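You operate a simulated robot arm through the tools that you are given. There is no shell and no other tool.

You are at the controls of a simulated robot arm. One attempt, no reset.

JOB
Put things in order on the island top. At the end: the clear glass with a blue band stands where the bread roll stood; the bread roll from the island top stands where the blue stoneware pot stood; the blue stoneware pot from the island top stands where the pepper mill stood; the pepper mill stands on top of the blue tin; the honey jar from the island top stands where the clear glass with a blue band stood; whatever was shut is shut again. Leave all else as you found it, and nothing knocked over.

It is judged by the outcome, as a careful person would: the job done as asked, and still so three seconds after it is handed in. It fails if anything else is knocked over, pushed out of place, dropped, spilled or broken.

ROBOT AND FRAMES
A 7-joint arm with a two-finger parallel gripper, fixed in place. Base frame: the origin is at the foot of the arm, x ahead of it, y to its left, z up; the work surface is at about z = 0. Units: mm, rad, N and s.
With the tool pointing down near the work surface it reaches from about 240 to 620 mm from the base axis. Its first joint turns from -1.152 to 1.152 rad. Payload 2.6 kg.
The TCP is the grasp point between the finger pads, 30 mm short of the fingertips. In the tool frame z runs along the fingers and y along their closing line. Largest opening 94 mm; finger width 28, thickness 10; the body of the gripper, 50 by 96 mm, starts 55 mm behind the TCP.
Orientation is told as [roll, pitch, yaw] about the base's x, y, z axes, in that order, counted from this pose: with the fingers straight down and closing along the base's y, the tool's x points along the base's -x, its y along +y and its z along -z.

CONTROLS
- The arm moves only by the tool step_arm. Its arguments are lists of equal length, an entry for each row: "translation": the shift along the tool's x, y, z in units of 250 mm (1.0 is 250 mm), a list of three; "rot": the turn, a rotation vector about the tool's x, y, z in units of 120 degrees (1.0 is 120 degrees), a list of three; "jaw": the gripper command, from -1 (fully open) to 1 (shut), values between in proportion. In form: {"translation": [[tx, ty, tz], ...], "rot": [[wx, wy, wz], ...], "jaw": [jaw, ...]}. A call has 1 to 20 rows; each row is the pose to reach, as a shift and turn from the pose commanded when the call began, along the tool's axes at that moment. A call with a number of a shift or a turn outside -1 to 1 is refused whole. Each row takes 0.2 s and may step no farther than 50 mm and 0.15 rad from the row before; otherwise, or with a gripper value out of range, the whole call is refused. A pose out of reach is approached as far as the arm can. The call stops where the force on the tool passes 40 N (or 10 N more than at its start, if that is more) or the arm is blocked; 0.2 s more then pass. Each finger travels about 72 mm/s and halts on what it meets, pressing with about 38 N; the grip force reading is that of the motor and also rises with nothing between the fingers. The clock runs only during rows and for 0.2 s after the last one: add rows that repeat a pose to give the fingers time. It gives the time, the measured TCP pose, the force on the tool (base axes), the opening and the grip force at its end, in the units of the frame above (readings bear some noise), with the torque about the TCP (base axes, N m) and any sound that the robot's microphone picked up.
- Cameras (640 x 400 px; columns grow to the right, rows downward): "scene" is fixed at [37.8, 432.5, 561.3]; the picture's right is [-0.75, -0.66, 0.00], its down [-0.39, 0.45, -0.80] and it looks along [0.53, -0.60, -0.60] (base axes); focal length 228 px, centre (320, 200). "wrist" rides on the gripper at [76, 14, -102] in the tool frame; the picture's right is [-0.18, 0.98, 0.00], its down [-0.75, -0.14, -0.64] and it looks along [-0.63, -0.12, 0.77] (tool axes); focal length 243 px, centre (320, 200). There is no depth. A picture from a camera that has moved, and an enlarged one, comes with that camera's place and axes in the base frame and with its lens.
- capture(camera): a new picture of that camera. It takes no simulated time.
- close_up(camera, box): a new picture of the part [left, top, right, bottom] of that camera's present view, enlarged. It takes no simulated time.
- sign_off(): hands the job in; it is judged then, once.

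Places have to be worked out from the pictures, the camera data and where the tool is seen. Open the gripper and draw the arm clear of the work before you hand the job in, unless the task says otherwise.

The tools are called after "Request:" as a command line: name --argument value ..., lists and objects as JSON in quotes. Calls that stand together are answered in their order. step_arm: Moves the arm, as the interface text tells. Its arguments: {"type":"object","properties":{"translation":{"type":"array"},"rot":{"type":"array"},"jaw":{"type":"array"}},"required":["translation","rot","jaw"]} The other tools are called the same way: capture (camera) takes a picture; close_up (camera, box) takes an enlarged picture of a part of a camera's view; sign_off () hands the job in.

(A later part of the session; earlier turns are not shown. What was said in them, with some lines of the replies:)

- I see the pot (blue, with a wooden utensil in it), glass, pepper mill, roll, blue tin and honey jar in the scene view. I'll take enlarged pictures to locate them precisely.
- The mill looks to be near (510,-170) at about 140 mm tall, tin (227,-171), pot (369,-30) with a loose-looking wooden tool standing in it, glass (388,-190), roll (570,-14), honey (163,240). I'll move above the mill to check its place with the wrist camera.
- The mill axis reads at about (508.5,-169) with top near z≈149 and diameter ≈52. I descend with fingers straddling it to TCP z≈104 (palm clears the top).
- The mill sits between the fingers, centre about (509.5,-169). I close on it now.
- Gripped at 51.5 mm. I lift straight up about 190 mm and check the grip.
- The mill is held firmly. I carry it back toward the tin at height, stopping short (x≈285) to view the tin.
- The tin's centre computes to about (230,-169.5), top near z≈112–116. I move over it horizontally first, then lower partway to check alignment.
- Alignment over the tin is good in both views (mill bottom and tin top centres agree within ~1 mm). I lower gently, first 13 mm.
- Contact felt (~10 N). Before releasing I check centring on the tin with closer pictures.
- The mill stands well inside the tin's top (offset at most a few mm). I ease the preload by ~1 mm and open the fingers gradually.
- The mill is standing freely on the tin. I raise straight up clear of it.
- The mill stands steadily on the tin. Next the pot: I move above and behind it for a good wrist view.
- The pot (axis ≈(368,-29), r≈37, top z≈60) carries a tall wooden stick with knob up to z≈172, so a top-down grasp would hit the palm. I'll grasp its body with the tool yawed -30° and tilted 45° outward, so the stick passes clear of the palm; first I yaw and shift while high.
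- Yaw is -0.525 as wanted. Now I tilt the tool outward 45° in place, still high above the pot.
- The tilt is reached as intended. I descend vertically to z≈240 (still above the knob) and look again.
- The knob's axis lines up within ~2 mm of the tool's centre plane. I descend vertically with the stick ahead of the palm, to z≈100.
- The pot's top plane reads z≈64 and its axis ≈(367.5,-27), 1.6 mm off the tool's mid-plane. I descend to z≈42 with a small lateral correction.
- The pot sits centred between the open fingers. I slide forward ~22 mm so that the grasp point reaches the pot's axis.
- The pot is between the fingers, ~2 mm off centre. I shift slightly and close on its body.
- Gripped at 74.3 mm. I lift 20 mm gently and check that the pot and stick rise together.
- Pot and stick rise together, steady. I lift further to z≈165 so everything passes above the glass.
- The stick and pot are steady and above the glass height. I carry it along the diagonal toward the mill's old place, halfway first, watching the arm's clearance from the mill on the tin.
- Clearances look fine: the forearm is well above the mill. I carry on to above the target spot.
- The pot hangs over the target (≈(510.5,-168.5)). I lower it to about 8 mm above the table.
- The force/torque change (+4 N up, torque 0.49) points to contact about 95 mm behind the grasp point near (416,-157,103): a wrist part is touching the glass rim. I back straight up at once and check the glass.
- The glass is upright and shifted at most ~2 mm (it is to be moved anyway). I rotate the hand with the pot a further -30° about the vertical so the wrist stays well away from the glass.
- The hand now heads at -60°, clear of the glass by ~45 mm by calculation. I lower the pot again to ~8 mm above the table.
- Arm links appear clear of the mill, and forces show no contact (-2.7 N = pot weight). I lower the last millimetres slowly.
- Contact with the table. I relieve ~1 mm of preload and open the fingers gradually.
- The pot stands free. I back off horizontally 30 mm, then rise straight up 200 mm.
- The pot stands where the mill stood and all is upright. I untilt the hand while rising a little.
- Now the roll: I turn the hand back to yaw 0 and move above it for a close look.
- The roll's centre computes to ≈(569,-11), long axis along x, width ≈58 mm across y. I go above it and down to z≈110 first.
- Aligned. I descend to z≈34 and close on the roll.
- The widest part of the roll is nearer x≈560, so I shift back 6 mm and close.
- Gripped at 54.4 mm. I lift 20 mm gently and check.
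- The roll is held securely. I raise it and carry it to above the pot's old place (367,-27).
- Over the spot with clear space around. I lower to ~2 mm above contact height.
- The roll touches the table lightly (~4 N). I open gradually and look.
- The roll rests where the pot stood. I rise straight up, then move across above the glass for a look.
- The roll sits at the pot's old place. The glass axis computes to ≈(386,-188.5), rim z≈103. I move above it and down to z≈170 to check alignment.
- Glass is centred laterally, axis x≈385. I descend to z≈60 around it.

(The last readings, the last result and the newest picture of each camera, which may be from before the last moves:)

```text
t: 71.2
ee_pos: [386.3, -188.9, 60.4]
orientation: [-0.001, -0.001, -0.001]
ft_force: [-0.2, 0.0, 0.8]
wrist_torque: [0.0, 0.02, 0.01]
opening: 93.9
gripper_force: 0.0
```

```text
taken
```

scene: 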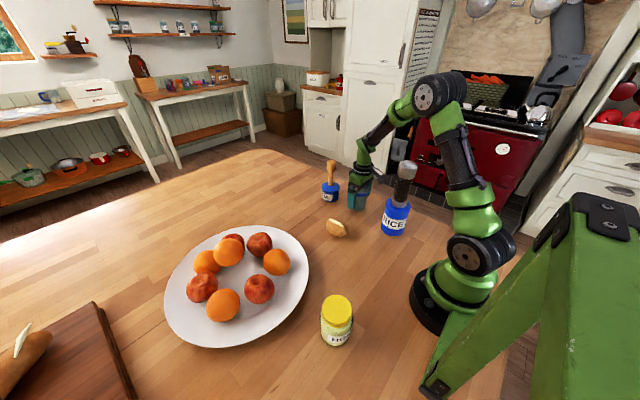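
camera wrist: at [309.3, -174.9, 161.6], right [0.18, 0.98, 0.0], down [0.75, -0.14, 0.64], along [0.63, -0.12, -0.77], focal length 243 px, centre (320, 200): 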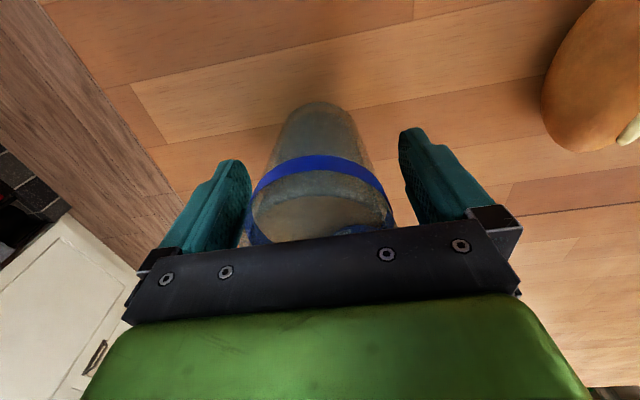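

The glass is well centred between the fingers. I close gently.

Request:
step_arm --translation '[[0, 0, 0], [0, 0, 0], [0, 0, 0], [0, 0, 0], [0, 0, 0], [0, 0, 0]]' --rot '[[0, 0, 0], [0, 0, 0], [0, 0, 0], [0, 0, 0], [0, 0, 0], [0, 0, 0]]' --jaw '[-0.8, -0.55, -0.35, 0.0, 0.5, 1]'

Request:
step_arm --translation '[[0, 0, -0.006], [0, 0, -0.02], [0, 0, -0.04], [0, 0, -0.06], [0, 0, -0.07], [0, 0, -0.07]]' --rot '[[0, 0, 0], [0, 0, 0], [0, 0, 0], [0, 0, 0], [0, 0, 0], [0, 0, 0]]' --jaw '[1, 1, 1, 1, 1, 1]'

Request:
capture --camera "wrist"

Request:
close_up --camera "scene" --box '[310, 130, 430, 230]'

```text
t: 72.6
ee_pos: [385.3, -189.9, 59.7]
orientation: [-0.001, 0.0, -0.001]
ft_force: [0.8, -1.1, 0.1]
wrist_torque: [-0.11, 0.02, 0.01]
opening: 65.8
gripper_force: 37.8
```

```text
t: 74.0
ee_pos: [385.8, -189.3, 77.2]
orientation: [-0.001, 0.001, 0.002]
ft_force: [-0.9, 1.1, -2.1]
wrist_torque: [-0.02, 0.01, 0.01]
opening: 65.6
gripper_force: 38.3
```

```text
taken
camera wrist: at [309.4, -174.9, 179.2], right [0.18, 0.98, 0.0], down [0.75, -0.14, 0.64], along [0.63, -0.12, -0.77], focal length 243 px, centre (320, 200)
```

wrist: 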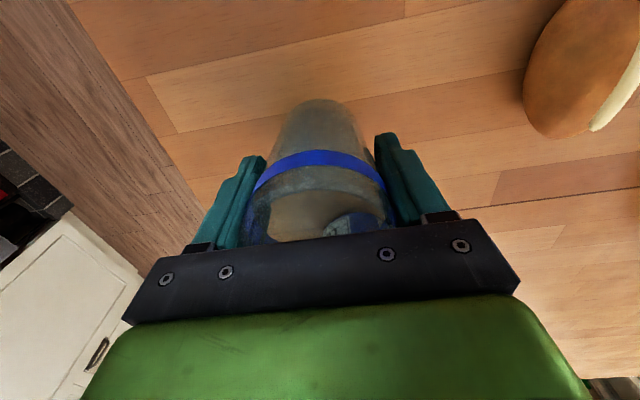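

```text
4.00 times, centred on (370, 180) of scene
camera zoom: at [37.8, 432.5, 561.3], right [-0.75, -0.66, 0.0], down [-0.39, 0.45, -0.8], along [0.53, -0.6, -0.6], focal length 913 px, centre (120, 280)
```

zoom: 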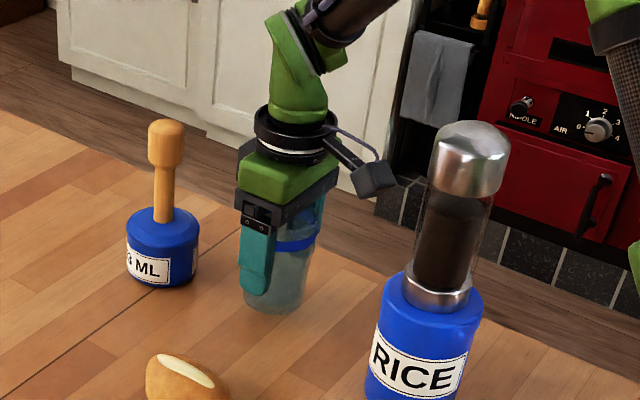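

The glass is held upright. I lift it to carrying height and go first toward +y, to stay well away from the pot's stick.

Request:
step_arm --translation '[[0, 0, -0.04], [0, 0, -0.1], [0, 0, -0.17], [0, 0, -0.25], [0, 0, -0.31], [0, 0, -0.33], [0, 0.03, -0.33], [0, 0.09, -0.33], [0, 0.17, -0.33], [0, 0.25, -0.33], [0, 0.33, -0.33], [0, 0.38, -0.33], [0, 0.396, -0.33], [0, 0.396, -0.33]]' --rot '[[0, 0, 0], [0, 0, 0], [0, 0, 0], [0, 0, 0], [0, 0, 0], [0, 0, 0], [0, 0, 0], [0, 0, 0], [0, 0, 0], [0, 0, 0], [0, 0, 0], [0, 0, 0], [0, 0, 0], [0, 0, 0]]' --jaw '[1, 1, 1, 1, 1, 1, 1, 1, 1, 1, 1, 1, 1, 1]'

Request:
step_arm --translation '[[-0.03, 0.013, 0], [-0.09, 0.039, 0], [-0.17, 0.074, 0], [-0.26, 0.112, 0], [-0.35, 0.151, 0], [-0.44, 0.19, 0], [-0.53, 0.229, 0], [-0.61, 0.263, 0], [-0.67, 0.289, 0], [-0.715, 0.309, 0], [-0.732, 0.316, 0], [-0.732, 0.316, 0]]' --rot '[[0, 0, 0], [0, 0, 0], [0, 0, 0], [0, 0, 0], [0, 0, 0], [0, 0, 0], [0, 0, 0], [0, 0, 0], [0, 0, 0], [0, 0, 0], [0, 0, 0], [0, 0, 0]]' --jaw '[1, 1, 1, 1, 1, 1, 1, 1, 1, 1, 1, 1]'

Request:
capture --camera "scene"

Request:
capture --camera "wrist"

```text
t: 77.0
ee_pos: [385.6, -91.0, 159.0]
orientation: [-0.001, -0.002, 0.002]
ft_force: [0.5, 0.1, -1.9]
wrist_torque: [0.01, 0.03, 0.01]
opening: 65.6
gripper_force: 37.7
```

```text
t: 79.6
ee_pos: [568.3, -12.1, 159.4]
orientation: [0.0, 0.0, 0.002]
ft_force: [-0.8, 0.5, -2.5]
wrist_torque: [-0.02, 0.02, 0.01]
opening: 65.5
gripper_force: 37.9
```

```text
taken
```

scene: 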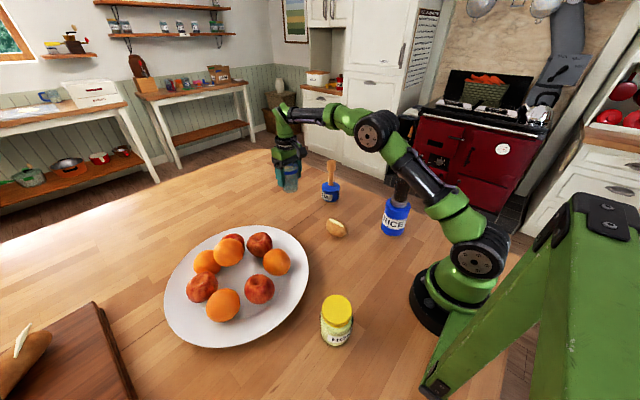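

```text
taken
camera wrist: at [492.1, 3.5, 262.0], right [0.18, 0.98, 0.0], down [0.75, -0.14, 0.64], along [0.63, -0.12, -0.77], focal length 243 px, centre (320, 200)
```

wrist: 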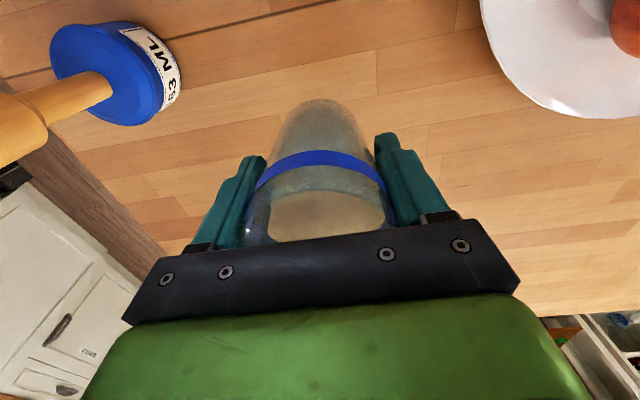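

The glass hangs above the roll's old place (568,-11.5). I lower it to a few mm above the table, then slowly to contact.

Request:
step_arm --translation '[[0, 0, 0.04], [0, 0, 0.12], [0, 0, 0.22], [0, 0, 0.3], [0, 0, 0.36], [0, 0, 0.385], [0, 0, 0.388], [0, 0, 0.388]]' --rot '[[0, 0, 0], [0, 0, 0], [0, 0, 0], [0, 0, 0], [0, 0, 0], [0, 0, 0], [0, 0, 0], [0, 0, 0]]' --jaw '[1, 1, 1, 1, 1, 1, 1, 1]'

Request:
step_arm --translation '[[0, 0, 0.004], [0, 0, 0.008], [0, 0, 0.01], [0, 0, 0.01]]' --rot '[[0, 0, 0], [0, 0, 0], [0, 0, 0], [0, 0, 0]]' --jaw '[1, 1, 1, 1]'

Request:
close_up --camera "scene" --box '[250, 140, 350, 220]'

```text
t: 81.4
ee_pos: [568.9, -11.1, 62.1]
orientation: [0.002, -0.001, 0.001]
ft_force: [0.7, 0.3, -3.1]
wrist_torque: [-0.04, 0.01, -0.03]
opening: 65.7
gripper_force: 38.0
```

```text
t: 82.4
ee_pos: [568.7, -11.4, 60.1]
orientation: [-0.001, -0.001, 0.001]
ft_force: [0.6, 0.7, -2.7]
wrist_torque: [0.03, -0.02, 0.0]
opening: 65.4
gripper_force: 38.0
```

```text
5.00 times, centred on (300, 180) of scene
camera zoom: at [37.8, 432.5, 561.3], right [-0.75, -0.66, 0.0], down [-0.39, 0.45, -0.8], along [0.53, -0.6, -0.6], focal length 1141 px, centre (420, 300)
```

zoom: 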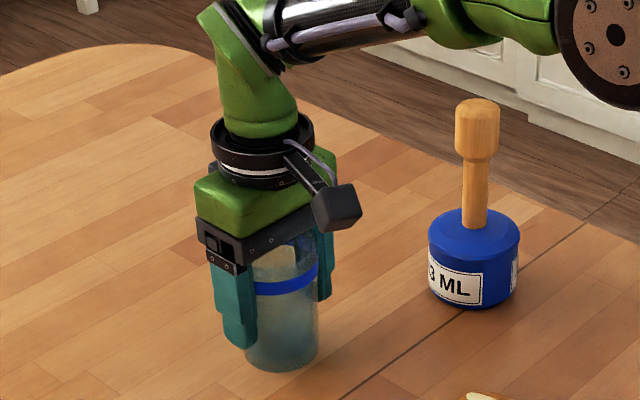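

Not yet in contact; I go down another 1.5 mm in small steps.

Request:
step_arm --translation '[[0, 0, 0.002], [0, 0, 0.004], [0, 0, 0.004]]' --rot '[[0, 0, 0], [0, 0, 0], [0, 0, 0]]' --jaw '[1, 1, 1]'

```text
t: 83.2
ee_pos: [569.2, -10.8, 59.3]
orientation: [-0.001, 0.0, 0.0]
ft_force: [0.1, 0.1, -0.4]
wrist_torque: [-0.05, 0.02, 0.01]
opening: 65.5
gripper_force: 37.7
```

Just touching. I open the fingers gradually.

Request:
step_arm --translation '[[0, 0, 0.001], [0, 0, 0.001], [0, 0, 0.001], [0, 0, 0.001], [0, 0, 0.001], [0, 0, 0.001]]' --rot '[[0, 0, 0], [0, 0, 0], [0, 0, 0], [0, 0, 0], [0, 0, 0], [0, 0, 0]]' --jaw '[-0.35, -0.42, -0.5, -0.65, -0.85, -1]'

Request:
capture --camera "wrist"

Request:
close_up --camera "scene" --box '[250, 140, 350, 220]'

```text
t: 84.6
ee_pos: [568.3, -11.0, 59.6]
orientation: [-0.001, 0.0, 0.001]
ft_force: [0.1, 0.7, -0.5]
wrist_torque: [0.01, -0.01, -0.01]
opening: 94.0
gripper_force: 0.0
```

```text
taken
camera wrist: at [492.5, 3.2, 161.2], right [0.18, 0.98, 0.0], down [0.75, -0.14, 0.64], along [0.63, -0.12, -0.77], focal length 243 px, centre (320, 200)
```

wrist: 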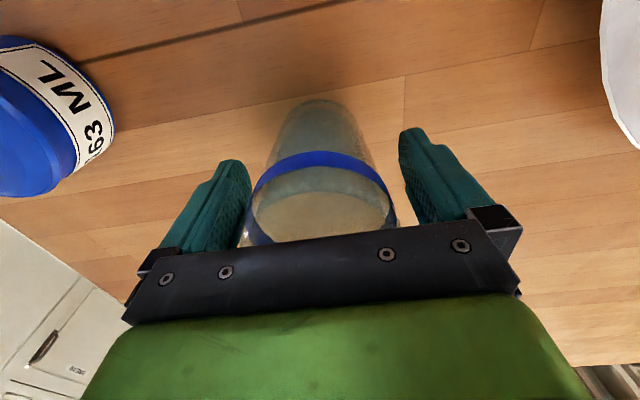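

```text
5.00 times, centred on (300, 180) of scene
camera zoom: at [37.8, 432.5, 561.3], right [-0.75, -0.66, 0.0], down [-0.39, 0.45, -0.8], along [0.53, -0.6, -0.6], focal length 1141 px, centre (420, 300)
```

zoom: 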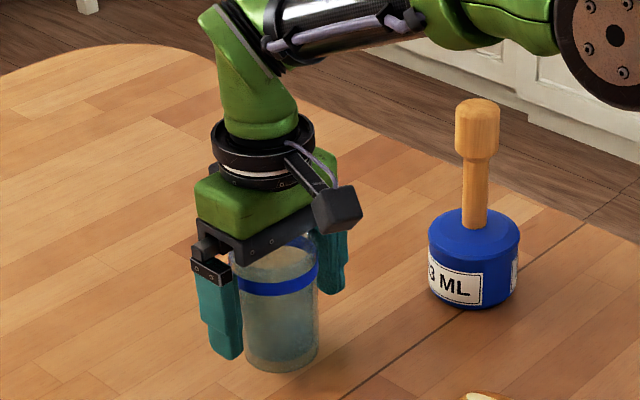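

The glass stands. I rise straight up clear of it.

Request:
step_arm --translation '[[0, 0, -0.05], [0, 0, -0.15], [0, 0, -0.3], [0, 0, -0.46], [0, 0, -0.62], [0, 0, -0.78], [0, 0, -0.92], [0, 0, -0.96], [0, 0, -0.96]]' --rot '[[0, 0, 0], [0, 0, 0], [0, 0, 0], [0, 0, 0], [0, 0, 0], [0, 0, 0], [0, 0, 0], [0, 0, 0], [0, 0, 0]]' --jaw '[-1, -1, -1, -1, -1, -1, -1, -1, -1]'

Request:
close_up --camera "scene" --box '[260, 130, 420, 250]'

```text
t: 86.6
ee_pos: [559.7, -7.2, 288.5]
orientation: [-0.002, 0.0, 0.002]
ft_force: [0.1, -0.4, -0.7]
wrist_torque: [0.03, -0.02, 0.01]
opening: 94.0
gripper_force: 0.1
out of reach, approached as far as the arm can: row 7, 8, 9
```

```text
3.33 times, centred on (340, 190) of scene
camera zoom: at [37.7, 432.5, 561.3], right [-0.75, -0.66, 0.0], down [-0.39, 0.45, -0.8], along [0.53, -0.6, -0.6], focal length 760 px, centre (253, 233)
```

zoom: 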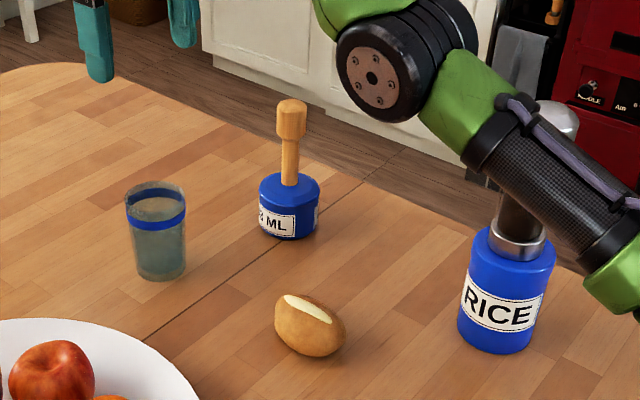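

All items stand properly. I now swing in toward the honey jar at height, in two moves.

Request:
step_arm --translation '[[0.06, 0.03, 0.02], [0.16, 0.09, 0.02], [0.28, 0.17, 0.02], [0.4, 0.25, 0.02], [0.52, 0.33, 0.02], [0.64, 0.42, 0.02], [0.76, 0.51, 0.02], [0.86, 0.58, 0.02], [0.88, 0.6, 0.02], [0.88, 0.6, 0.02]]' --rot '[[0, 0, 0], [0, 0, 0], [0, 0, 0], [0, 0, 0], [0, 0, 0], [0, 0, 0], [0, 0, 0], [0, 0, 0], [0, 0, 0], [0, 0, 0]]' --jaw '[-1, -1, -1, -1, -1, -1, -1, -1, -1, -1]'

Request:
capture --camera "wrist"

Request:
capture --camera "scene"

```text
t: 88.8
ee_pos: [339.0, 144.6, 283.6]
orientation: [-0.001, 0.001, 0.002]
ft_force: [0.5, -0.7, 0.2]
wrist_torque: [0.03, 0.0, 0.01]
opening: 94.0
gripper_force: 0.0
out of reach, approached as far as the arm can: row 1, 2, 3, 4
```

```text
taken
camera wrist: at [263.1, 158.6, 385.4], right [0.18, 0.98, 0.0], down [0.75, -0.14, 0.64], along [0.63, -0.12, -0.77], focal length 243 px, centre (320, 200)
```

wrist: 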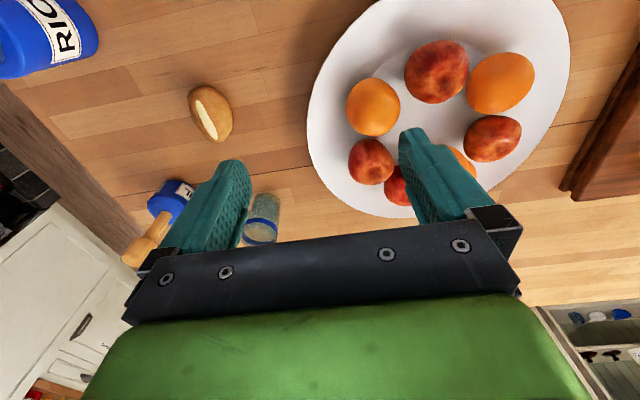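

```text
taken
```

scene: 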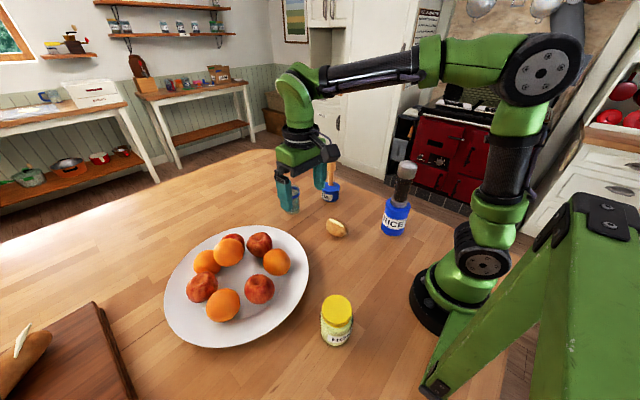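

Measured pose (339,145,284). I continue to about (190,240), behind which the honey jar should come into view.

Request:
step_arm --translation '[[0.06, 0.04, 0], [0.16, 0.1, 0], [0.28, 0.18, 0], [0.4, 0.26, 0], [0.5, 0.32, 0], [0.57, 0.37, 0], [0.596, 0.384, 0], [0.596, 0.384, 0]]' --rot '[[0, 0, 0], [0, 0, 0], [0, 0, 0], [0, 0, 0], [0, 0, 0], [0, 0, 0], [0, 0, 0], [0, 0, 0]]' --jaw '[-1, -1, -1, -1, -1, -1, -1, -1]'

Request:
capture --camera "wrist"

Request:
close_up --camera "wrist" --box '[240, 0, 400, 140]'

Request:
capture --camera "scene"

```text
t: 90.6
ee_pos: [189.4, 239.7, 283.0]
orientation: [0.001, 0.0, 0.001]
ft_force: [0.0, -0.1, 0.1]
wrist_torque: [0.03, 0.02, 0.01]
opening: 94.0
gripper_force: 0.0
```

```text
taken
camera wrist: at [114.0, 254.1, 384.8], right [0.18, 0.98, 0.0], down [0.75, -0.14, 0.64], along [0.63, -0.12, -0.77], focal length 243 px, centre (320, 200)
```

wrist: 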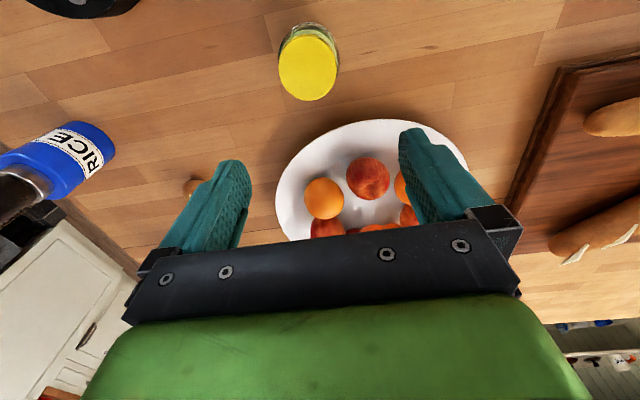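

```text
2.86 times, centred on (320, 70) of wrist
camera zoom: at [114.0, 254.1, 384.8], right [0.18, 0.98, 0.0], down [0.75, -0.14, 0.64], along [0.63, -0.12, -0.77], focal length 693 px, centre (320, 571)
```

zoom: 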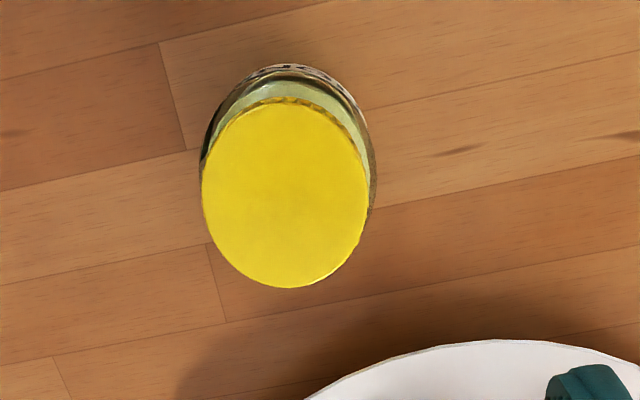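

```text
taken
```

scene: 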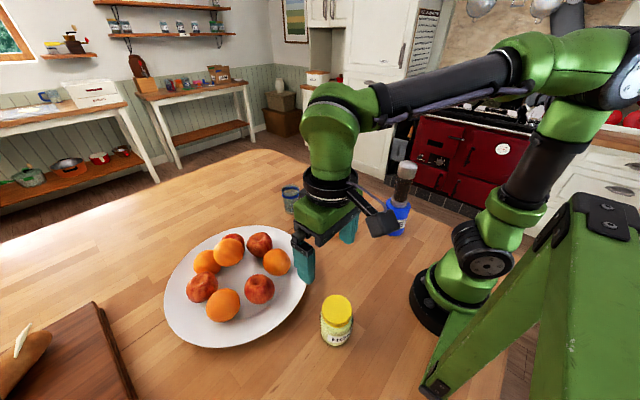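

The lid centre triangulates to ≈(167,232), height ≈112 mm, body ≈68 mm wide. I move over it and down to z≈190 to verify alignment.

Request:
step_arm --translation '[[0.03, -0.011, 0.08], [0.06, -0.023, 0.18], [0.09, -0.034, 0.28], [0.09, -0.034, 0.36], [0.09, -0.034, 0.372], [0.09, -0.034, 0.372]]' --rot '[[0, 0, 0], [0, 0, 0], [0, 0, 0], [0, 0, 0], [0, 0, 0], [0, 0, 0]]' --jaw '[-1, -1, -1, -1, -1, -1]'

Request:
capture --camera "wrist"

Request:
close_up --camera "wrist" --box '[220, 40, 420, 200]'

Request:
close_up --camera "scene" --box '[270, 220, 400, 360]'

```text
t: 92.0
ee_pos: [168.9, 230.7, 189.4]
orientation: [0.0, -0.001, 0.0]
ft_force: [0.5, 0.4, 0.5]
wrist_torque: [-0.01, 0.02, -0.01]
opening: 94.2
gripper_force: 0.1
```

```text
taken
camera wrist: at [92.3, 245.0, 291.9], right [0.18, 0.98, 0.0], down [0.75, -0.14, 0.64], along [0.63, -0.12, -0.77], focal length 243 px, centre (320, 200)
```

wrist: 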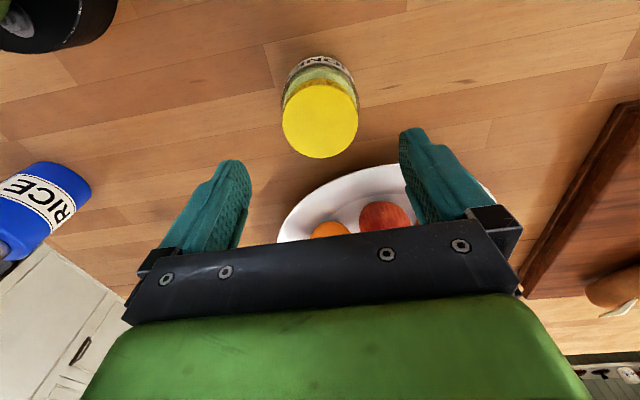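

```text
2.50 times, centred on (320, 120) of wrist
camera zoom: at [92.3, 245.0, 291.9], right [0.18, 0.98, 0.0], down [0.75, -0.14, 0.64], along [0.63, -0.12, -0.77], focal length 606 px, centre (320, 400)
```

zoom: 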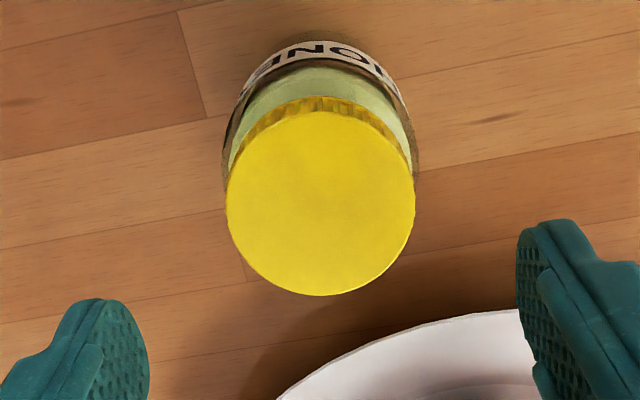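

```text
2.86 times, centred on (335, 290) of scene
camera zoom: at [37.8, 432.5, 561.3], right [-0.75, -0.66, 0.0], down [-0.39, 0.45, -0.8], along [0.53, -0.6, -0.6], focal length 652 px, centre (277, -57)
```

zoom: 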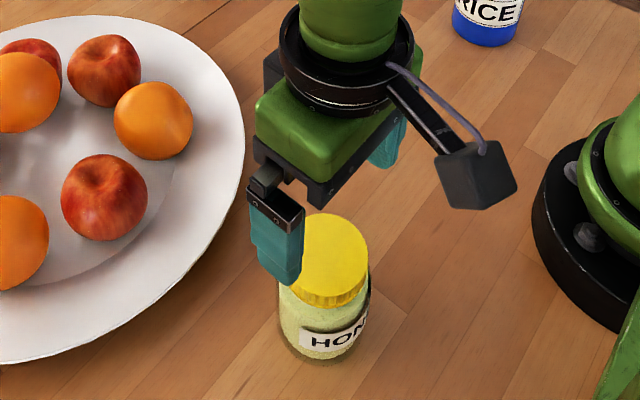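

Centred laterally with the jar; x within 1–2 mm. I descend to z≈66 around the jar body.

Request:
step_arm --translation '[[0.004, 0, 0.08], [0.004, 0, 0.18], [0.004, 0, 0.28], [0.004, 0, 0.38], [0.004, 0, 0.45], [0.004, 0, 0.485], [0.004, 0, 0.494], [0.004, 0, 0.494]]' --rot '[[0, 0, 0], [0, 0, 0], [0, 0, 0], [0, 0, 0], [0, 0, 0], [0, 0, 0], [0, 0, 0], [0, 0, 0]]' --jaw '[-1, -1, -1, -1, -1, -1, -1, -1]'

Request:
capture --camera "wrist"

Request:
close_up --camera "scene" --box '[270, 220, 400, 360]'

```text
t: 93.8
ee_pos: [167.1, 229.2, 67.2]
orientation: [0.0, -0.001, -0.001]
ft_force: [-1.1, 0.4, 0.1]
wrist_torque: [0.02, 0.0, -0.01]
opening: 93.9
gripper_force: 0.1
```

```text
taken
camera wrist: at [91.0, 244.9, 168.7], right [0.18, 0.98, 0.0], down [0.75, -0.14, 0.64], along [0.63, -0.12, -0.77], focal length 243 px, centre (320, 200)
```

wrist: 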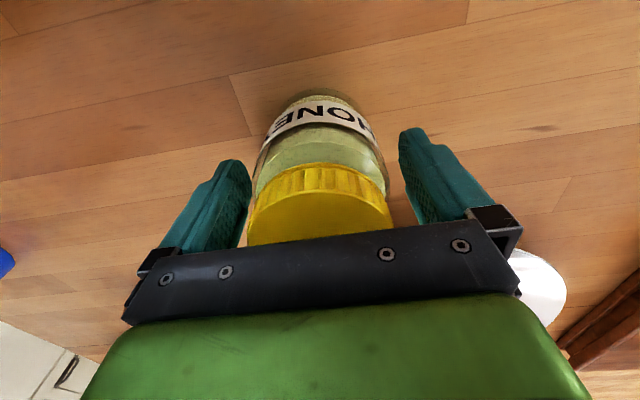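

```text
2.86 times, centred on (335, 290) of scene
camera zoom: at [37.8, 432.5, 561.3], right [-0.75, -0.66, 0.0], down [-0.39, 0.45, -0.8], along [0.53, -0.6, -0.6], focal length 652 px, centre (277, -57)
```

zoom: 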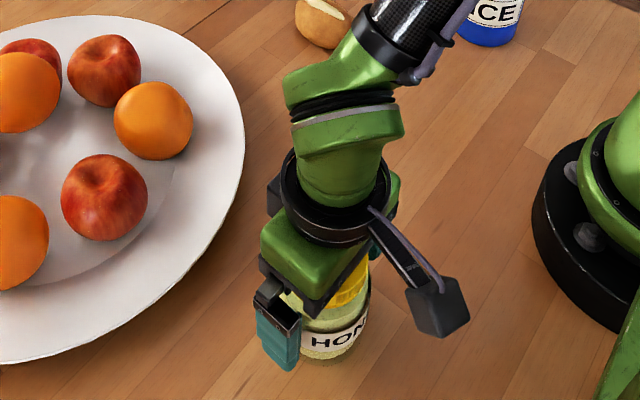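

The jar body is between the fingers. I close on it and lift 18 mm to check.

Request:
step_arm --translation '[[-0.004, 0, 0], [-0.004, 0, 0], [-0.004, 0, 0], [-0.004, 0, 0], [-0.004, 0, 0], [-0.004, 0, 0]]' --rot '[[0, 0, 0], [0, 0, 0], [0, 0, 0], [0, 0, 0], [0, 0, 0], [0, 0, 0]]' --jaw '[-0.8, -0.55, -0.35, 0.0, 0.5, 1]'

Request:
step_arm --translation '[[0, 0, -0.006], [0, 0, -0.02], [0, 0, -0.04], [0, 0, -0.06], [0, 0, -0.072], [0, 0, -0.072]]' --rot '[[0, 0, 0], [0, 0, 0], [0, 0, 0], [0, 0, 0], [0, 0, 0], [0, 0, 0]]' --jaw '[1, 1, 1, 1, 1, 1]'

Request:
capture --camera "wrist"

Request:
close_up --camera "scene" --box '[270, 220, 400, 360]'

```text
t: 95.2
ee_pos: [166.8, 229.8, 66.5]
orientation: [0.0, -0.001, 0.001]
ft_force: [1.2, -2.7, 1.3]
wrist_torque: [0.01, 0.11, 0.02]
opening: 71.5
gripper_force: 37.9
```

```text
t: 96.6
ee_pos: [168.0, 231.5, 85.8]
orientation: [0.0, 0.0, 0.0]
ft_force: [-0.7, -0.1, -4.2]
wrist_torque: [0.03, 0.02, 0.02]
opening: 71.8
gripper_force: 37.7
```

```text
taken
camera wrist: at [92.0, 245.4, 186.8], right [0.18, 0.98, 0.0], down [0.75, -0.14, 0.64], along [0.63, -0.12, -0.77], focal length 243 px, centre (320, 200)
```

wrist: 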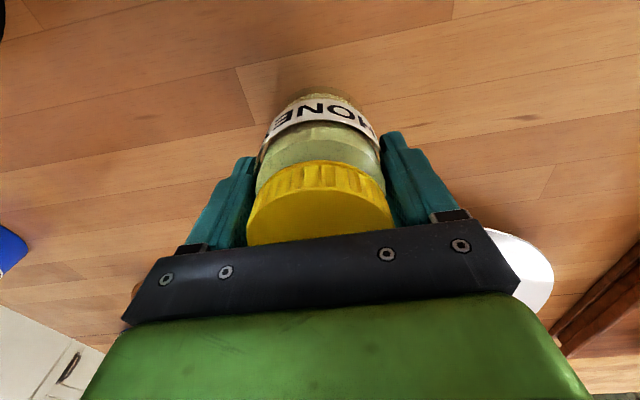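

```text
2.86 times, centred on (335, 290) of scene
camera zoom: at [37.8, 432.5, 561.3], right [-0.75, -0.66, 0.0], down [-0.39, 0.45, -0.8], along [0.53, -0.6, -0.6], focal length 652 px, centre (277, -57)
```

zoom: 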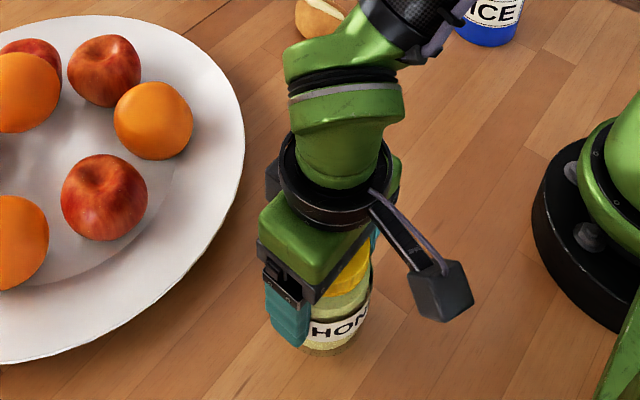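

The jar (71.5 mm wide) is held firmly, upright. I lift it to carrying height.

Request:
step_arm --translation '[[0, 0, -0.03], [0, 0, -0.09], [0, 0, -0.17], [0, 0, -0.26], [0, 0, -0.35], [0, 0, -0.43], [0, 0, -0.46], [0, 0, -0.46]]' --rot '[[0, 0, 0], [0, 0, 0], [0, 0, 0], [0, 0, 0], [0, 0, 0], [0, 0, 0], [0, 0, 0], [0, 0, 0]]' --jaw '[1, 1, 1, 1, 1, 1, 1, 1]'

Request:
step_arm --translation '[[-0.03, -0.035, 0], [-0.09, -0.1, 0], [-0.17, -0.19, 0], [-0.26, -0.29, 0], [-0.34, -0.39, 0], [-0.42, -0.5, 0], [-0.49, -0.61, 0], [-0.55, -0.72, 0], [-0.6, -0.82, 0], [-0.63, -0.9, 0], [-0.64, -0.924, 0], [-0.64, -0.924, 0]]' --rot '[[0, 0, 0], [0, 0, 0], [0, 0, 0], [0, 0, 0], [0, 0, 0], [0, 0, 0], [0, 0, 0], [0, 0, 0], [0, 0, 0], [0, 0, 0], [0, 0, 0], [0, 0, 0]]' --jaw '[1, 1, 1, 1, 1, 1, 1, 1, 1, 1, 1, 1]'

Request:
capture --camera "scene"

Request:
capture --camera "wrist"

```text
t: 98.4
ee_pos: [168.2, 230.8, 200.3]
orientation: [-0.001, -0.001, 0.001]
ft_force: [-0.6, -0.9, -4.8]
wrist_torque: [-0.03, 0.0, 0.02]
opening: 71.7
gripper_force: 37.8
```

```text
t: 101.0
ee_pos: [329.0, -0.7, 198.8]
orientation: [0.002, 0.001, 0.0]
ft_force: [-0.4, 0.1, -5.8]
wrist_torque: [0.04, 0.0, -0.04]
opening: 71.6
gripper_force: 37.7
```

```text
taken
```

scene: 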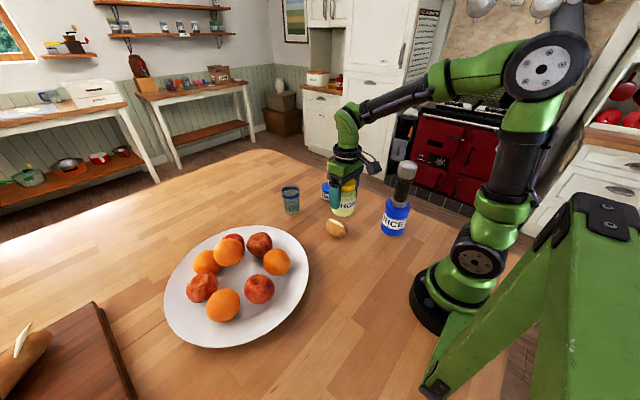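

```text
taken
camera wrist: at [252.3, 14.2, 301.7], right [0.18, 0.98, 0.0], down [0.75, -0.14, 0.64], along [0.63, -0.12, -0.77], focal length 243 px, centre (320, 200)
```

wrist: 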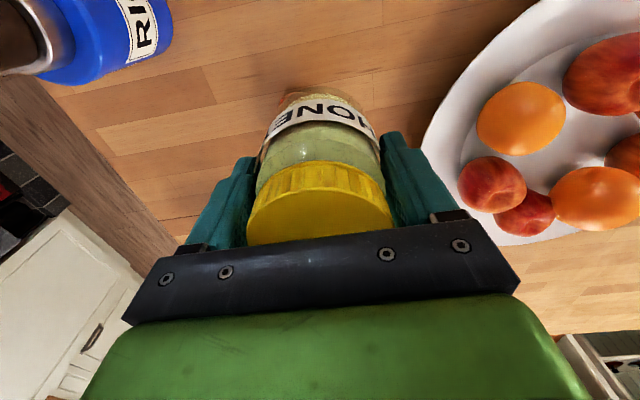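

Everything is in order. I carry the jar on to above the glass's old place (≈(387.5,-188)).

Request:
step_arm --translation '[[-0.01, -0.03, 0], [-0.03, -0.1, 0], [-0.06, -0.2, 0], [-0.09, -0.3, 0], [-0.125, -0.41, 0], [-0.155, -0.52, 0], [-0.185, -0.62, 0], [-0.21, -0.7, 0], [-0.225, -0.742, 0], [-0.227, -0.75, 0], [-0.227, -0.75, 0]]' --rot '[[0, 0, 0], [0, 0, 0], [0, 0, 0], [0, 0, 0], [0, 0, 0], [0, 0, 0], [0, 0, 0], [0, 0, 0], [0, 0, 0], [0, 0, 0], [0, 0, 0]]' --jaw '[1, 1, 1, 1, 1, 1, 1, 1, 1, 1, 1]'

Request:
capture --camera "scene"

Request:
capture --camera "wrist"

```text
t: 103.4
ee_pos: [385.2, -187.3, 200.2]
orientation: [0.001, -0.001, 0.0]
ft_force: [-0.3, 0.1, -3.8]
wrist_torque: [-0.03, 0.0, 0.03]
opening: 71.6
gripper_force: 37.7
```

```text
taken
```

scene: 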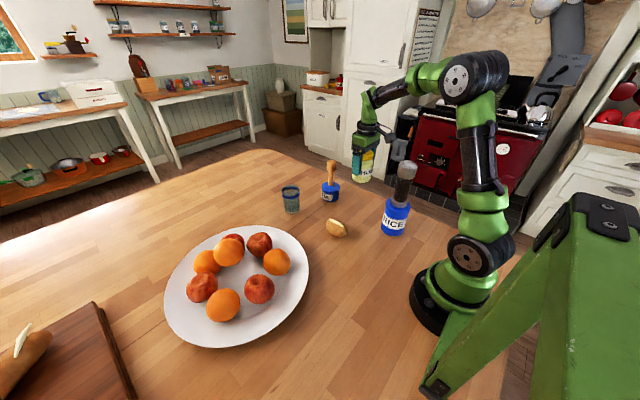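

```text
taken
camera wrist: at [308.9, -173.3, 301.8], right [0.18, 0.98, 0.0], down [0.75, -0.14, 0.64], along [0.63, -0.12, -0.77], focal length 243 px, centre (320, 200)
```

wrist: 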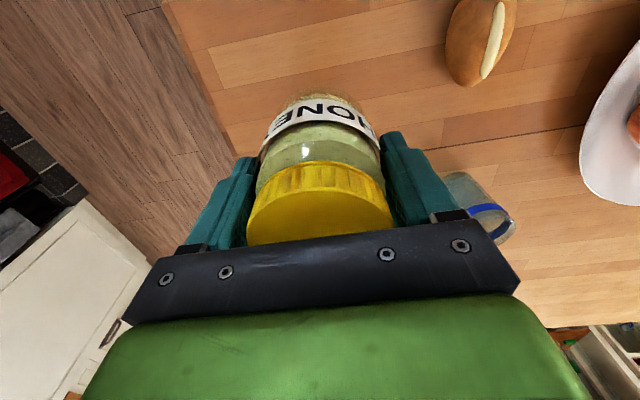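

In place above the target. I lower to ~4 mm above contact height.

Request:
step_arm --translation '[[0, 0, 0.04], [0, 0, 0.12], [0, 0, 0.22], [0, 0, 0.32], [0, 0, 0.41], [0, 0, 0.48], [0, 0, 0.51], [0, 0, 0.516], [0, 0, 0.516]]' --rot '[[0, 0, 0], [0, 0, 0], [0, 0, 0], [0, 0, 0], [0, 0, 0], [0, 0, 0], [0, 0, 0], [0, 0, 0], [0, 0, 0]]' --jaw '[1, 1, 1, 1, 1, 1, 1, 1, 1]'

Request:
close_up --camera "scene" --box '[270, 150, 430, 250]'

Request:
capture --camera "wrist"

```text
t: 105.4
ee_pos: [384.9, -187.6, 70.5]
orientation: [0.001, 0.001, 0.0]
ft_force: [0.1, -0.5, -3.8]
wrist_torque: [0.0, 0.01, -0.02]
opening: 71.6
gripper_force: 38.2
```

```text
4.00 times, centred on (350, 200) of scene
camera zoom: at [37.8, 432.5, 561.3], right [-0.75, -0.66, 0.0], down [-0.39, 0.45, -0.8], along [0.53, -0.6, -0.6], focal length 913 px, centre (200, 200)
```

zoom: 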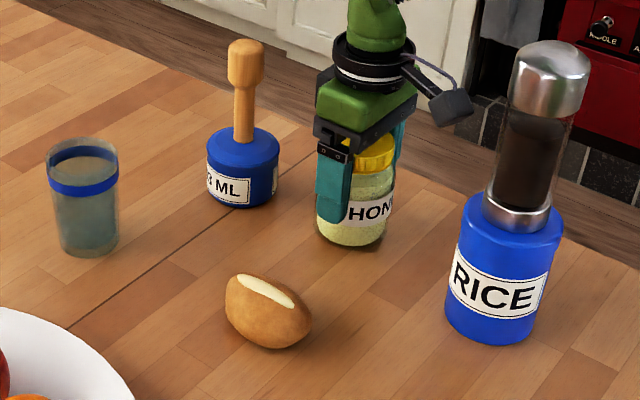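

```text
taken
camera wrist: at [309.1, -173.0, 172.9], right [0.18, 0.98, 0.0], down [0.75, -0.14, 0.64], along [0.63, -0.12, -0.77], focal length 243 px, centre (320, 200)
```

wrist: 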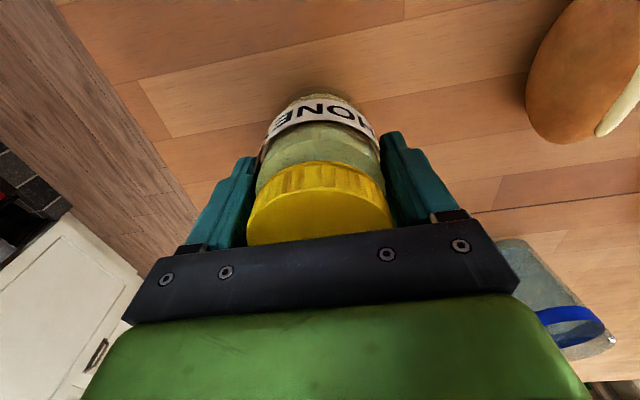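

The jar is exactly over the glass's old footprint in the scene view. I lower the last millimetres.

Request:
step_arm --translation '[[0, 0, 0.004], [0, 0, 0.008], [0, 0, 0.012], [0, 0, 0.014], [0, 0, 0.014]]' --rot '[[0, 0, 0], [0, 0, 0], [0, 0, 0], [0, 0, 0], [0, 0, 0]]' --jaw '[1, 1, 1, 1, 1]'

```text
t: 106.6
ee_pos: [384.9, -186.4, 66.6]
orientation: [-0.001, 0.0, 0.001]
ft_force: [-0.3, 0.1, -5.0]
wrist_torque: [-0.02, 0.01, -0.03]
opening: 71.6
gripper_force: 38.3
```

Request:
step_arm --translation '[[0, 0, 0.002], [0, 0, 0.004], [0, 0, 0.004]]' --rot '[[0, 0, 0], [0, 0, 0], [0, 0, 0]]' --jaw '[1, 1, 1]'

```text
t: 107.4
ee_pos: [385.6, -187.6, 66.7]
orientation: [0.0, -0.001, 0.0]
ft_force: [-4.0, 2.0, 7.1]
wrist_torque: [0.01, 0.63, -0.16]
opening: 71.5
gripper_force: 38.1
```

Contact with the table (~11 N). I ease slightly and open gradually.

Request:
step_arm --translation '[[0, 0, -0.002], [0, 0, -0.002], [0, 0, -0.002], [0, 0, -0.002], [0, 0, -0.002], [0, 0, -0.002], [0, 0, -0.002]]' --rot '[[0, 0, 0], [0, 0, 0], [0, 0, 0], [0, 0, 0], [0, 0, 0], [0, 0, 0], [0, 0, 0]]' --jaw '[1, -0.48, -0.54, -0.62, -0.75, -0.9, -1]'

Request:
capture --camera "wrist"

Request:
close_up --camera "scene" --box '[270, 150, 430, 250]'

```text
t: 109.0
ee_pos: [385.9, -186.9, 67.1]
orientation: [0.0, 0.001, 0.0]
ft_force: [0.6, 0.3, -0.1]
wrist_torque: [-0.02, -0.02, 0.01]
opening: 94.0
gripper_force: 0.0
```

```text
taken
camera wrist: at [309.1, -172.9, 168.9], right [0.18, 0.98, 0.0], down [0.75, -0.14, 0.64], along [0.63, -0.12, -0.77], focal length 243 px, centre (320, 200)
```

wrist: 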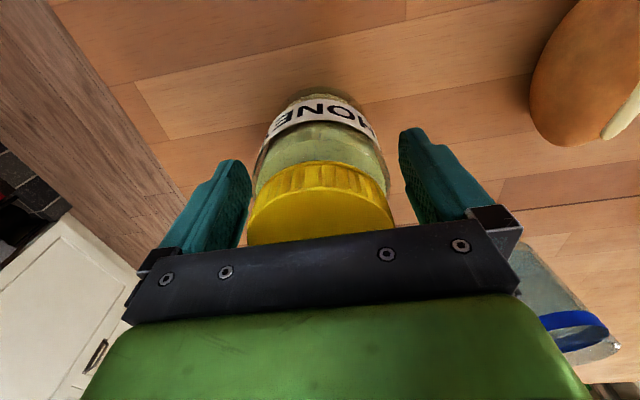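

```text
4.00 times, centred on (350, 200) of scene
camera zoom: at [37.8, 432.5, 561.3], right [-0.75, -0.66, 0.0], down [-0.39, 0.45, -0.8], along [0.53, -0.6, -0.6], focal length 913 px, centre (200, 200)
```

zoom: 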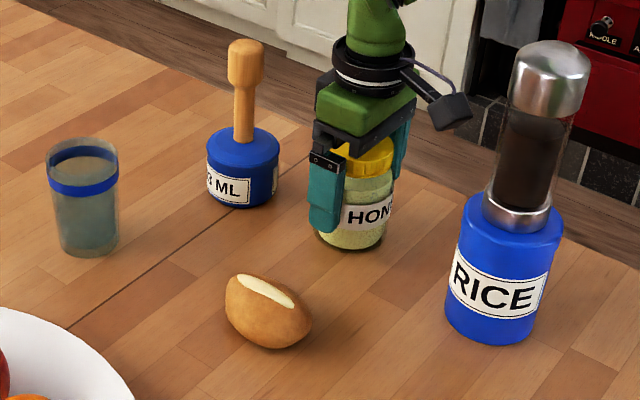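

The jar stands free. I rise straight up and then draw the arm back to a clear pose.

Request:
step_arm --translation '[[0, 0, -0.05], [0, 0, -0.14], [0, 0, -0.28], [0, 0, -0.44], [0, 0, -0.6], [0, 0, -0.76], [0, 0, -0.9], [0, 0, -0.96], [0, 0, -0.96]]' --rot '[[0, 0, 0], [0, 0, 0], [0, 0, 0], [0, 0, 0], [0, 0, 0], [0, 0, 0], [0, 0, 0], [0, 0, 0], [0, 0, 0]]' --jaw '[-1, -1, -1, -1, -1, -1, -1, -1, -1]'

Request:
step_arm --translation '[[0.02, 0.05, -0.06], [0.06, 0.14, -0.16], [0.1, 0.24, -0.28], [0.14, 0.34, -0.38], [0.18, 0.43, -0.45], [0.2, 0.48, -0.48], [0.2, 0.48, -0.48]]' --rot '[[0, 0, 0], [0, 0, 0], [0, 0, 0], [0, 0, 0], [0, 0, 0], [0, 0, 0], [0, 0, 0]]' --jaw '[-1, -1, -1, -1, -1, -1, -1]'

Request:
capture --camera "scene"

Request:
close_up --camera "scene" --box '[270, 150, 430, 250]'

Request:
capture --camera "wrist"

```text
t: 111.0
ee_pos: [385.6, -187.8, 306.9]
orientation: [0.0, 0.0, 0.0]
ft_force: [-0.7, -0.1, 0.2]
wrist_torque: [0.0, -0.04, 0.02]
opening: 94.0
gripper_force: 0.0
```

```text
t: 112.6
ee_pos: [335.6, -66.9, 426.9]
orientation: [-0.001, 0.001, 0.0]
ft_force: [-0.5, 0.8, 0.0]
wrist_torque: [0.0, 0.02, 0.04]
opening: 93.8
gripper_force: 0.1
```

```text
taken
```

scene: 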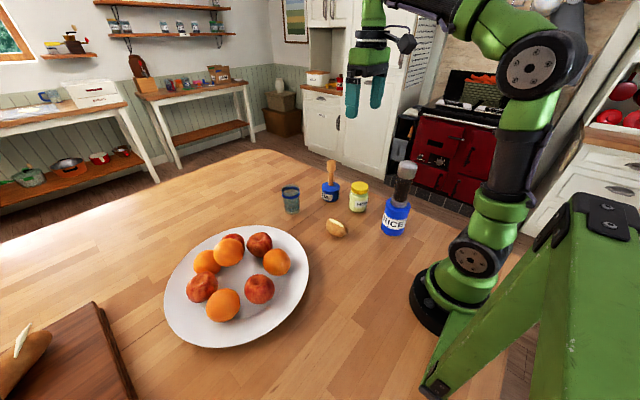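

```text
4.00 times, centred on (350, 200) of scene
camera zoom: at [37.7, 432.5, 561.3], right [-0.75, -0.66, 0.0], down [-0.39, 0.45, -0.8], along [0.53, -0.6, -0.6], focal length 913 px, centre (200, 200)
```

zoom: 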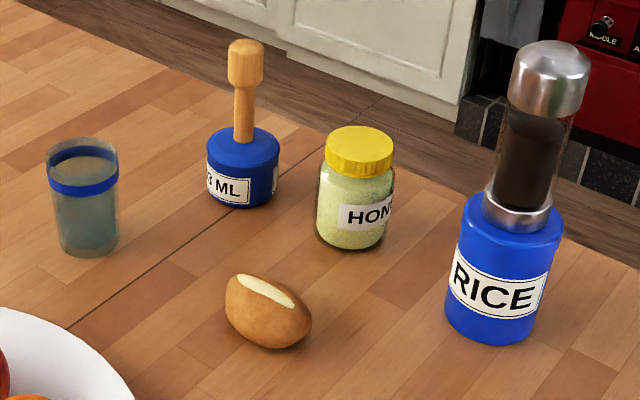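

```text
taken
camera wrist: at [259.1, -53.1, 529.1], right [0.18, 0.98, 0.0], down [0.75, -0.14, 0.64], along [0.63, -0.12, -0.77], focal length 243 px, centre (320, 200)
```

wrist: 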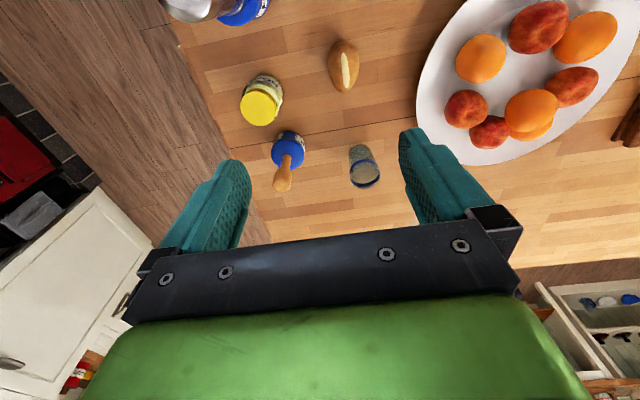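

Final pictures show all five items in place: the mill is upright on the tin, the pot is at the mill's old spot, and the roll is at the pot's. The glass is at the roll's old spot and the honey jar at the glass's. The tin and plate are undisturbed, nothing had to be opened, and the gripper is open and clear, so I hand the job in.

Request:
sign_off

```text
The job is handed in.
```

The job is handed in, and the final pictures showed every item upright and in its new place:

- **Pepper mill:** standing on top of the blue tin.
- **Blue stoneware pot:** where the mill stood, with its wooden stick still in it. It is turned about 30° from how it faced before.
- **Bread roll:** where the pot stood.
- **Clear glass with the blue band:** where the roll stood.
- **Honey jar:** where the glass stood.

**Contact with the glass:** on the first try at setting down the pot, the gripper touched the glass rim and moved it about 2 mm. It stayed upright, and I backed off and came in from another angle. I placed the honey jar by the glass's original position, not the shifted one.

In the pictures nothing else moved: the tin and the plate of fruit are where they were. Nothing had to be opened. The gripper is open and the arm is clear of the island top.
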